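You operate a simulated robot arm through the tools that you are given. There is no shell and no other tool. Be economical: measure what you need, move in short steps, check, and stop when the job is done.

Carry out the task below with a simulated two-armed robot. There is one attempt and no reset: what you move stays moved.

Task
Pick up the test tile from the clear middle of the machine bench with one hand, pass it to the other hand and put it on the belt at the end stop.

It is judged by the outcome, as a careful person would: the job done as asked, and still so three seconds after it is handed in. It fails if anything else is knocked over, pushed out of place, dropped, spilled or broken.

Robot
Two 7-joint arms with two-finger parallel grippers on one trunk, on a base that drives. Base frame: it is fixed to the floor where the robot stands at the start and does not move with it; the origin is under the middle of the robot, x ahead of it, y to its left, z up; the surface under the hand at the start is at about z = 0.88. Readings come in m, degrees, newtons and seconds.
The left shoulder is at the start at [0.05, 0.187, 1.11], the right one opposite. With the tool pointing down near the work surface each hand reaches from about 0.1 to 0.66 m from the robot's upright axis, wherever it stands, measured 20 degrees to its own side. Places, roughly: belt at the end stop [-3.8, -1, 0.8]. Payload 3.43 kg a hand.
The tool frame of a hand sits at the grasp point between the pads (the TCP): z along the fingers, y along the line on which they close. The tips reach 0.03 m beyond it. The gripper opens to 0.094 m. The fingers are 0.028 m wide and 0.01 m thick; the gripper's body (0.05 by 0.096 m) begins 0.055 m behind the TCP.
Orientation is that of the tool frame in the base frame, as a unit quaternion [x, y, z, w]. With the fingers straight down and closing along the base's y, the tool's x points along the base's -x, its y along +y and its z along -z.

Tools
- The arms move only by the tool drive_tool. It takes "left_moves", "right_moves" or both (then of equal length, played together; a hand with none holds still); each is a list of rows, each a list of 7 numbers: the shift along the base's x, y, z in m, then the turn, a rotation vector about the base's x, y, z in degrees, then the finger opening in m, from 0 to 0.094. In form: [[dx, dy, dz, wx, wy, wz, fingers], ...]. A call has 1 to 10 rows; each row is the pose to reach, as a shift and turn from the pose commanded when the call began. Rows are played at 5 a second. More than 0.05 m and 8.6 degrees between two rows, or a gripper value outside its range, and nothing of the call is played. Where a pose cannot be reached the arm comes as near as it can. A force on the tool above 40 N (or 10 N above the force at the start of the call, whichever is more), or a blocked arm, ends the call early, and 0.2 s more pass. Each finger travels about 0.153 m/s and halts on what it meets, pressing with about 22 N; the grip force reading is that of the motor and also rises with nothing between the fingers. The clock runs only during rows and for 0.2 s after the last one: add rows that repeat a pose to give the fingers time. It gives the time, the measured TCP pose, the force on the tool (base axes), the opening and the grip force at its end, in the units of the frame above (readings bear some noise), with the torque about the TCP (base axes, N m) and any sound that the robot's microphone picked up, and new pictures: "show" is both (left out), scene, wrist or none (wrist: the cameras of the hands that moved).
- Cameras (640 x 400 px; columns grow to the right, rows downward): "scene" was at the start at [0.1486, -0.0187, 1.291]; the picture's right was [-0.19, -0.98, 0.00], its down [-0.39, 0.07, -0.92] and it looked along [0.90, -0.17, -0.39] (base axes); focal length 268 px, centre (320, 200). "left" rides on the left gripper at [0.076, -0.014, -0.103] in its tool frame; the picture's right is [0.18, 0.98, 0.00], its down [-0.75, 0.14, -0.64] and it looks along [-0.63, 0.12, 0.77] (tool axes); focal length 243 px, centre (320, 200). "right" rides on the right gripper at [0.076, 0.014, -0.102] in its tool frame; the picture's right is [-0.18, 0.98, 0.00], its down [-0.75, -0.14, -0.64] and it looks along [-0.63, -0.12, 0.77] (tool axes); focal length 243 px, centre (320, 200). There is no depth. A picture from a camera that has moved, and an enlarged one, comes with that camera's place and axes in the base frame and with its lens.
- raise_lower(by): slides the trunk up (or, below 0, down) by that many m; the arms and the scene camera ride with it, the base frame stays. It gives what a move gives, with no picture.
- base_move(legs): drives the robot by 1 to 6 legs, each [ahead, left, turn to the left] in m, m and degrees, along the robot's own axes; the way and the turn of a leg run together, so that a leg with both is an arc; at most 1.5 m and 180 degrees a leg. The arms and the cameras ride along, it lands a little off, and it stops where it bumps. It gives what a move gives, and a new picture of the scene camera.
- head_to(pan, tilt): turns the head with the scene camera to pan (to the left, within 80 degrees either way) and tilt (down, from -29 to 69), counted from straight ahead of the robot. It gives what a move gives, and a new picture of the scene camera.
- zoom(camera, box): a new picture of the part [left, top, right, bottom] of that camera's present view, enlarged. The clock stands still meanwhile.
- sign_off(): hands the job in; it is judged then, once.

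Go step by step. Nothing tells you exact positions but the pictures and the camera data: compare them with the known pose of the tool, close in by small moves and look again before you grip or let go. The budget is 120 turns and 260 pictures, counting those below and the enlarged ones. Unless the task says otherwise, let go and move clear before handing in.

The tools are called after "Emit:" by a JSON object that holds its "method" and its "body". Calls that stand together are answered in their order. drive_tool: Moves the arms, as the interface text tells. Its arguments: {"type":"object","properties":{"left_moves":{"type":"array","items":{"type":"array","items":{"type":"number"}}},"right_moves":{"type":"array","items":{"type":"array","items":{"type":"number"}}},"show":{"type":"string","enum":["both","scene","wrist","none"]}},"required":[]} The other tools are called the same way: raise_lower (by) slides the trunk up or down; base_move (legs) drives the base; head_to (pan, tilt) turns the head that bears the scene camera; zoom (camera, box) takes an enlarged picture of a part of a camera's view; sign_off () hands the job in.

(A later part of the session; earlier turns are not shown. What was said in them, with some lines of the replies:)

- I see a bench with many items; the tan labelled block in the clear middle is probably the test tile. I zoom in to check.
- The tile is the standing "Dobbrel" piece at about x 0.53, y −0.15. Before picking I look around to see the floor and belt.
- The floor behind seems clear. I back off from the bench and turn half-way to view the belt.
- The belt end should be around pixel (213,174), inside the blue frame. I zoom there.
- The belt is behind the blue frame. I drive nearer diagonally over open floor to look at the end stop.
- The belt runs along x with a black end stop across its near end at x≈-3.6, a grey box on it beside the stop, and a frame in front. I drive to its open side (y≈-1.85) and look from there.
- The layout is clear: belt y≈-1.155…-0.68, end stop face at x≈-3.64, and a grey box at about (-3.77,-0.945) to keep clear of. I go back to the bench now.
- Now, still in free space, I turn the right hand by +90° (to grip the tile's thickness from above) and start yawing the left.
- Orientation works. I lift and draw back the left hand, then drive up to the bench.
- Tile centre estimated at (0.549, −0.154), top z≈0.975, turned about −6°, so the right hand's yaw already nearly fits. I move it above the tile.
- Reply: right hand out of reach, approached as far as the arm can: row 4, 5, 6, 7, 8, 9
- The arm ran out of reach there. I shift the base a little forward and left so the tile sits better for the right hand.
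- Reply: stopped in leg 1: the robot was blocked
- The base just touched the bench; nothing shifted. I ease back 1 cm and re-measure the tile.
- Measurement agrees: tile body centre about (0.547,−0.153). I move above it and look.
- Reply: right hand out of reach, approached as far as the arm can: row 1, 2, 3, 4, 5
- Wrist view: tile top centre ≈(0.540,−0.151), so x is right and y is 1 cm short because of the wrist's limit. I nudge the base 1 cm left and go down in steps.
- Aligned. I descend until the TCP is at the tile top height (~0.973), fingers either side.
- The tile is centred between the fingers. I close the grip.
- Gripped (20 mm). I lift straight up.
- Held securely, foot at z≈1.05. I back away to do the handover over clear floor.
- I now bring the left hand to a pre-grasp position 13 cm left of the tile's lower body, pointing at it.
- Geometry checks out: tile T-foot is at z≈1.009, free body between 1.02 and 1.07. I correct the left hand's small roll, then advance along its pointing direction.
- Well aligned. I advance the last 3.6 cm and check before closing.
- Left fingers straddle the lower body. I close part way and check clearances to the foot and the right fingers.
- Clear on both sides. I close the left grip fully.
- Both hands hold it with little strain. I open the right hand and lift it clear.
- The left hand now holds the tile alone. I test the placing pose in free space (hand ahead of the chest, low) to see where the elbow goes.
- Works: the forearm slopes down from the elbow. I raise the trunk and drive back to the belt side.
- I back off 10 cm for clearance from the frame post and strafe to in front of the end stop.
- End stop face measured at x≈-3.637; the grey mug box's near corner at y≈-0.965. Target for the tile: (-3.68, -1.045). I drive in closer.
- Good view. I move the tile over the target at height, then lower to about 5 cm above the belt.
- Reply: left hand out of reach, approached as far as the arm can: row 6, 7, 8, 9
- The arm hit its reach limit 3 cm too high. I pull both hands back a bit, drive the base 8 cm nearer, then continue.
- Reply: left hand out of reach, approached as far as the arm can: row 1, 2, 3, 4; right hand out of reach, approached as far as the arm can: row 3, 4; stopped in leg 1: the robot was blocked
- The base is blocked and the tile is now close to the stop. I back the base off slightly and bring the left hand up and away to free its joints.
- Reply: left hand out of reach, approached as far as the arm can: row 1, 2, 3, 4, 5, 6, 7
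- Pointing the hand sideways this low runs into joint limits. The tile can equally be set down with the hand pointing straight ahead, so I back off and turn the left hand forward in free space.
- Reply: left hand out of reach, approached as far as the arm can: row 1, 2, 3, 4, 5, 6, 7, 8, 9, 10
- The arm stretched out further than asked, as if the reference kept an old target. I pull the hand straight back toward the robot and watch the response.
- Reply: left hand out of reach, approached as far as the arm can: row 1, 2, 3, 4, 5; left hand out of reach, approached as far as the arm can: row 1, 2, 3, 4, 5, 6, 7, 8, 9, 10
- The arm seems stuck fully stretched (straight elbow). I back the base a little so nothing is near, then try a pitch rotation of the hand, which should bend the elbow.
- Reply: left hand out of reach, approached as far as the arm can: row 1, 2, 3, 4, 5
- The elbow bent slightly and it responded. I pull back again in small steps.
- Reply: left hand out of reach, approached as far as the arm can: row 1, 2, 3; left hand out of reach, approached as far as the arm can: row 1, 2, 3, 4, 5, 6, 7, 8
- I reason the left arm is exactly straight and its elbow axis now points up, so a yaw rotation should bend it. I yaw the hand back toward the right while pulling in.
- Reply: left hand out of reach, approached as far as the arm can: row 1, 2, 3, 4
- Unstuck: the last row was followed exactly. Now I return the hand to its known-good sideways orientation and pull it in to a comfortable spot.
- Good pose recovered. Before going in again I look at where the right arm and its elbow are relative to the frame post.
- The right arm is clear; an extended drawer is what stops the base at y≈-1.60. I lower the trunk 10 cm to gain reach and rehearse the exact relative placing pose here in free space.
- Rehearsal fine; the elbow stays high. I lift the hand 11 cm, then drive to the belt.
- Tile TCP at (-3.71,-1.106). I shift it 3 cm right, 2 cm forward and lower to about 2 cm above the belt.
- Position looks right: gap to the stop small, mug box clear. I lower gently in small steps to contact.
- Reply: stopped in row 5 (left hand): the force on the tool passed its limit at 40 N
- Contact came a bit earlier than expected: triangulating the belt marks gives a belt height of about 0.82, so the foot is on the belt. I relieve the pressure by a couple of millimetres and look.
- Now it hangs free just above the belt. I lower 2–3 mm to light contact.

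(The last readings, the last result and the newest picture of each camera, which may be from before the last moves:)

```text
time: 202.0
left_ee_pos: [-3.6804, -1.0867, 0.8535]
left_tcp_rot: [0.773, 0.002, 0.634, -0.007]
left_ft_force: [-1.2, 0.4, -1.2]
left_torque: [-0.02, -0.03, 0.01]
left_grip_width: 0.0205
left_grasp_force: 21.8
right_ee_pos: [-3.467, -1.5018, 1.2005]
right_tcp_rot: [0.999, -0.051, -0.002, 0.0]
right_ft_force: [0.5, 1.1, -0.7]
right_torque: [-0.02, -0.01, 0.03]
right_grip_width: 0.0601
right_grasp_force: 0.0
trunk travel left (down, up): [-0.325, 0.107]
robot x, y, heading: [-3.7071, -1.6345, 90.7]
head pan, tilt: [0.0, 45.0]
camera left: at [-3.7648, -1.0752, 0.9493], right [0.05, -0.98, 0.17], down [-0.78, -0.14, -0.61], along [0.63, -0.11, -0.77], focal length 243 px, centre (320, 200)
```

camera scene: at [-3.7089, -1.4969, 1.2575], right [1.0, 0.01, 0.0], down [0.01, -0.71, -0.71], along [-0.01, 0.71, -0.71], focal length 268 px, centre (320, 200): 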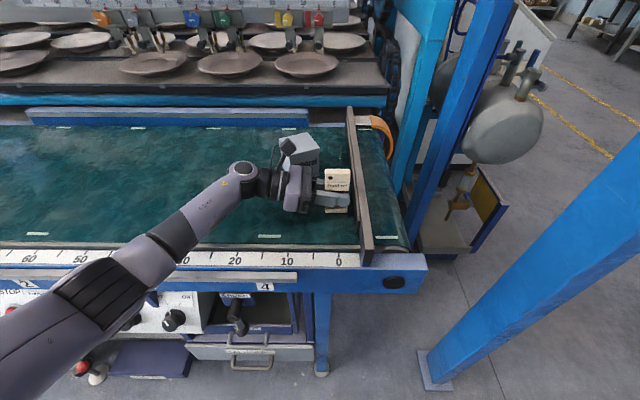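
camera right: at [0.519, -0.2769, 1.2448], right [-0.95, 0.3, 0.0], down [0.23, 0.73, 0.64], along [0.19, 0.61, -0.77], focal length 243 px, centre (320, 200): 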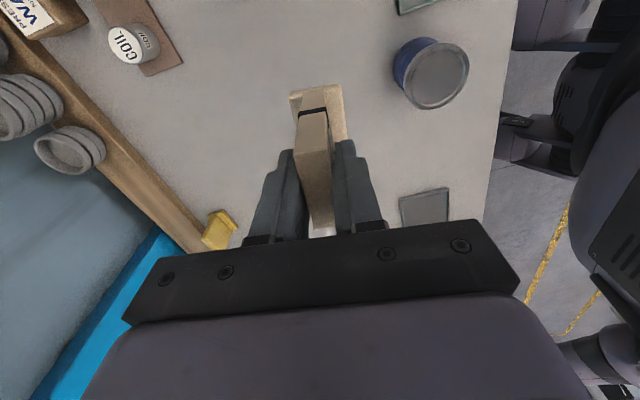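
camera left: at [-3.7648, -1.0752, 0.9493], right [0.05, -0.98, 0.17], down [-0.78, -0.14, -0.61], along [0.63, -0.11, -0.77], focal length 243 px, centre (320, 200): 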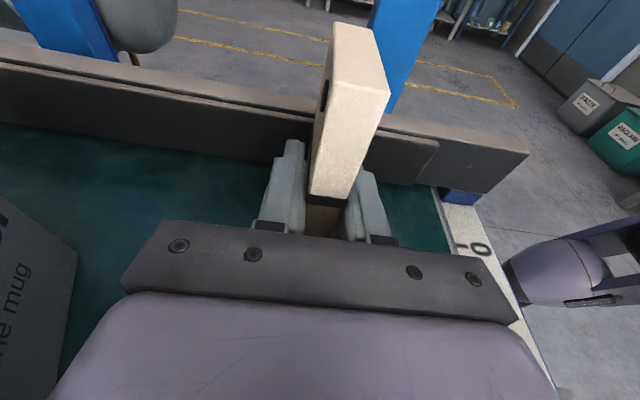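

Emit:
{"method": "drive_tool", "body": {"left_moves": [[0, 0, -0.001, 0, 0, 0, 0], [0, 0, -0.002, 0, 0, 0, 0], [0, 0, -0.002, 0, 0, 0, 0]], "show": "none"}}

```text
time: 202.8
left_ee_pos: [-3.6794, -1.0877, 0.8539]
left_tcp_rot: [0.773, 0.001, 0.634, -0.007]
left_ft_force: [-2.2, -1.1, 4.7]
left_torque: [-0.1, 0.4, 0.01]
left_grip_width: 0.0198
left_grasp_force: 22.0
right_ee_pos: [-3.4665, -1.502, 1.2011]
right_tcp_rot: [0.999, -0.05, -0.002, 0.001]
right_ft_force: [-0.8, -0.7, -0.4]
right_torque: [0.01, 0.0, 0.0]
right_grip_width: 0.0602
right_grasp_force: 0.0
trunk travel left (down, up): [-0.325, 0.107]
robot x, y, heading: [-3.7046, -1.6354, 90.8]
head pan, tilt: [0.0, 45.0]
```

Very light contact now. I take off the last bit of pressure and open the fingers gradually.

Emit:
{"method": "drive_tool", "body": {"left_moves": [[0, 0, 0.001, 0, 0, 0, 0], [0, 0, 0.001, 0, 0, 0, 0.02], [0, 0, 0.001, 0, 0, 0, 0.026], [0, 0, 0.001, 0, 0, 0, 0.03], [0, 0, 0.001, 0, 0, 0, 0.03]], "show": "wrist"}}

Emit:
{"method": "zoom", "body": {"camera": "scene", "box": [290, 140, 390, 230]}}

```text
time: 204.0
left_ee_pos: [-3.6802, -1.0878, 0.8534]
left_tcp_rot: [0.773, 0.001, 0.634, -0.006]
left_ft_force: [-0.5, -0.2, 0.6]
left_torque: [0.0, 0.02, -0.02]
left_grip_width: 0.0301
left_grasp_force: 0.0
right_ee_pos: [-3.4648, -1.501, 1.2003]
right_tcp_rot: [0.999, -0.05, -0.002, -0.001]
right_ft_force: [-0.5, 0.6, -0.2]
right_torque: [-0.01, -0.02, 0.02]
right_grip_width: 0.0601
right_grasp_force: 0.0
trunk travel left (down, up): [-0.325, 0.107]
robot x, y, heading: [-3.704, -1.6342, 90.8]
head pan, tilt: [0.0, 45.0]
camera left: at [-3.7648, -1.0755, 0.9484], right [0.04, -0.98, 0.17], down [-0.78, -0.14, -0.61], along [0.63, -0.11, -0.77], focal length 243 px, centre (320, 200)
```

left: 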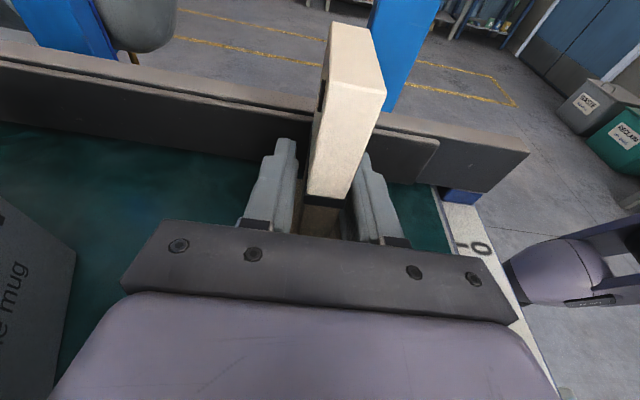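

```text
4.44 times, centred on (340, 185) of scene
camera zoom: at [-3.709, -1.4971, 1.2575], right [1.0, 0.01, 0.0], down [0.01, -0.71, -0.71], along [-0.01, 0.71, -0.71], focal length 1189 px, centre (231, 267)
```

zoom: 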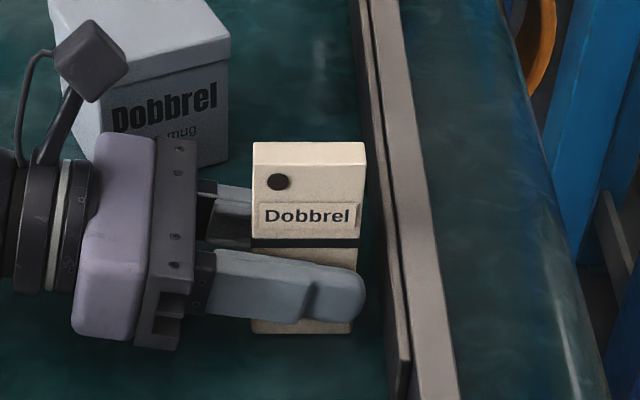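

The tile stands on its own. I open wider and withdraw the hand straight back along its pointing direction.

Emit:
{"method": "drive_tool", "body": {"left_moves": [[0, 0, 0, 0, 0, 0, 0.05], [0, 0, 0.001, 0, 0, 0, 0.07], [-0.02, 0, 0.005, 0, 0, 0, 0.07], [-0.05, 0, 0.012, 0, 0, 0, 0.07], [-0.08, 0, 0.02, 0, 0, 0, 0.07], [-0.11, -0.0, 0.04, 0, 0, 0, 0.07], [-0.12, -0.01, 0.08, 0, 0, 0, 0.07], [-0.12, -0.02, 0.12, 0, 0, 0, 0.07]], "show": "scene"}}

Emit:
{"method": "zoom", "body": {"camera": "scene", "box": [270, 120, 400, 240]}}

```text
time: 205.8
left_ee_pos: [-3.7998, -1.1059, 0.9757]
left_tcp_rot: [0.773, 0.001, 0.634, -0.006]
left_ft_force: [-0.4, -0.1, 0.2]
left_torque: [-0.02, 0.02, 0.0]
left_grip_width: 0.0702
left_grasp_force: 0.0
right_ee_pos: [-3.4672, -1.5019, 1.1997]
right_tcp_rot: [0.999, -0.049, -0.002, 0.0]
right_ft_force: [-0.2, -0.3, 0.3]
right_torque: [-0.03, 0.01, -0.01]
right_grip_width: 0.06
right_grasp_force: 0.2
trunk travel left (down, up): [-0.325, 0.107]
robot x, y, heading: [-3.7043, -1.6355, 90.6]
head pan, tilt: [0.0, 45.0]
camera scene: at [-3.7089, -1.4973, 1.2575], right [1.0, 0.01, 0.0], down [0.01, -0.71, -0.71], along [-0.01, 0.71, -0.71], focal length 268 px, centre (320, 200)
```

scene: 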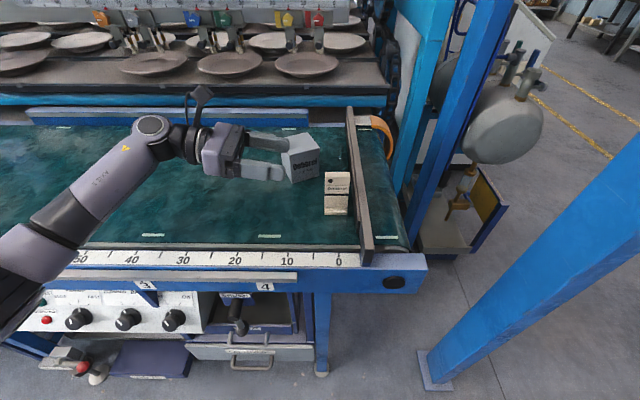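

```text
3.33 times, centred on (335, 180) of scene
camera zoom: at [-3.7089, -1.4973, 1.2575], right [1.0, 0.01, 0.0], down [0.01, -0.71, -0.71], along [-0.01, 0.71, -0.71], focal length 892 px, centre (270, 267)
```

zoom: 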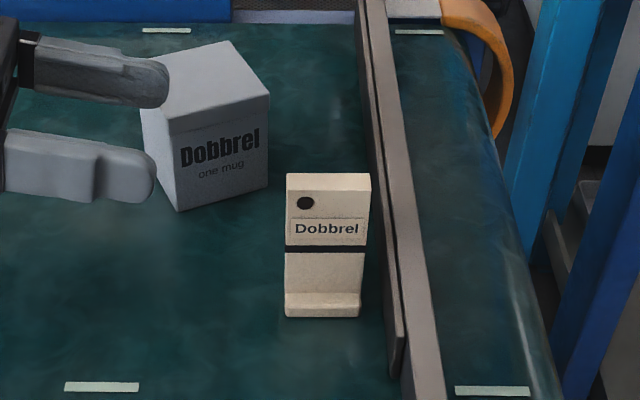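

The tile stands upright on the belt right beside the end stop, the mug box untouched. I lift the hand well clear and back the robot off.

Emit:
{"method": "drive_tool", "body": {"left_moves": [[0, -0.02, 0.04, 0, 0, 0, 0.07], [0, -0.05, 0.07, 0, 0, 0, 0.07], [0, -0.08, 0.1, 0, 0, 0, 0.07]], "show": "none"}}

Emit:
{"method": "base_move", "body": {"legs": [[-0.35, 0, 0]]}}

Emit:
{"method": "zoom", "body": {"camera": "scene", "box": [240, 60, 400, 180]}}

```text
time: 206.6
left_ee_pos: [-3.7979, -1.1884, 1.0734]
left_tcp_rot: [0.773, 0.001, 0.634, -0.006]
left_ft_force: [-0.3, -0.8, 0.5]
left_torque: [0.0, 0.01, 0.0]
left_grip_width: 0.07
left_grasp_force: 0.2
right_ee_pos: [-3.4661, -1.5029, 1.1999]
right_tcp_rot: [0.999, -0.05, -0.001, -0.001]
right_ft_force: [0.1, 0.4, -0.4]
right_torque: [0.0, 0.01, -0.02]
right_grip_width: 0.0596
right_grasp_force: 0.0
trunk travel left (down, up): [-0.325, 0.107]
robot x, y, heading: [-3.7037, -1.6335, 90.6]
head pan, tilt: [0.0, 45.0]
```

```text
time: 208.9
left_ee_pos: [-3.7964, -1.5349, 1.0735]
left_tcp_rot: [0.773, 0.003, 0.634, -0.009]
left_ft_force: [0.5, -0.7, -0.1]
left_torque: [-0.03, -0.01, 0.0]
left_grip_width: 0.07
left_grasp_force: 0.1
right_ee_pos: [-3.4619, -1.8476, 1.2008]
right_tcp_rot: [0.999, -0.047, -0.001, 0.0]
right_ft_force: [-0.4, 1.3, 0.3]
right_torque: [0.03, -0.04, -0.01]
right_grip_width: 0.0601
right_grasp_force: 0.1
trunk travel left (down, up): [-0.325, 0.107]
robot x, y, heading: [-3.7023, -1.9831, 91.0]
head pan, tilt: [0.0, 45.0]
camera scene: at [-3.7044, -1.844, 1.2576], right [1.0, 0.02, 0.0], down [0.01, -0.71, -0.71], along [-0.01, 0.71, -0.71], focal length 268 px, centre (320, 200)
```

scene: 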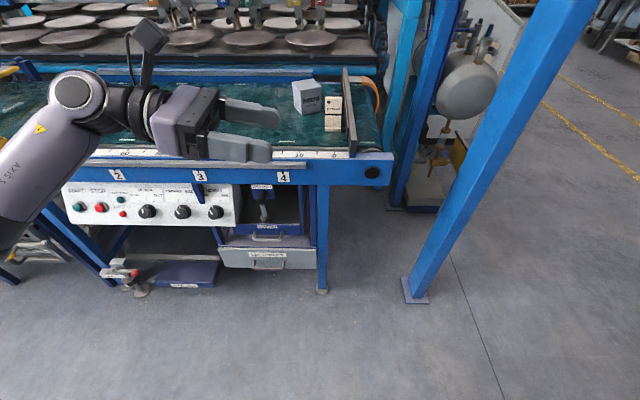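

```text
3.33 times, centred on (320, 120) of scene
camera zoom: at [-3.7044, -1.844, 1.2576], right [1.0, 0.02, 0.0], down [0.01, -0.71, -0.71], along [-0.01, 0.71, -0.71], focal length 892 px, centre (320, 467)
```

zoom: 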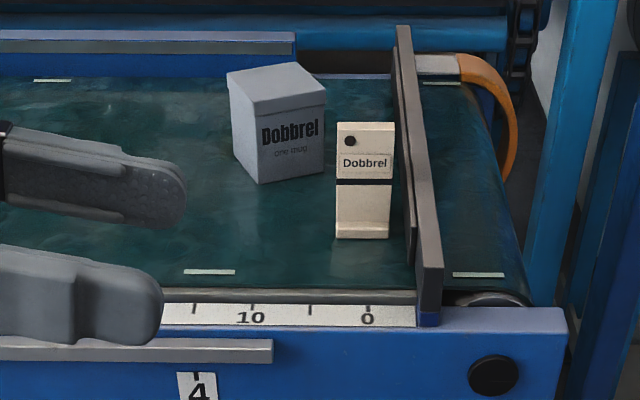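

The tile stands steady on the belt at the end stop, everything else is in place, and both hands are clear.

Emit:
{"method": "sign_off", "body": {}}

```text
The job is handed in.
```

The test tile is standing upright on the belt about 1.5 cm from the end stop. The right hand picked it up from the bench and passed it to the left, which set it down and moved clear.

Setting it down, the left hand pressed briefly on the belt up to the 40 N limit, and the tile slid about 1 cm in the grip. It still stood straight once released.

The base also touched the bench once, and something at the belt once, probably the open drawer. I saw nothing out of place afterwards, and the mug box on the belt did not move.
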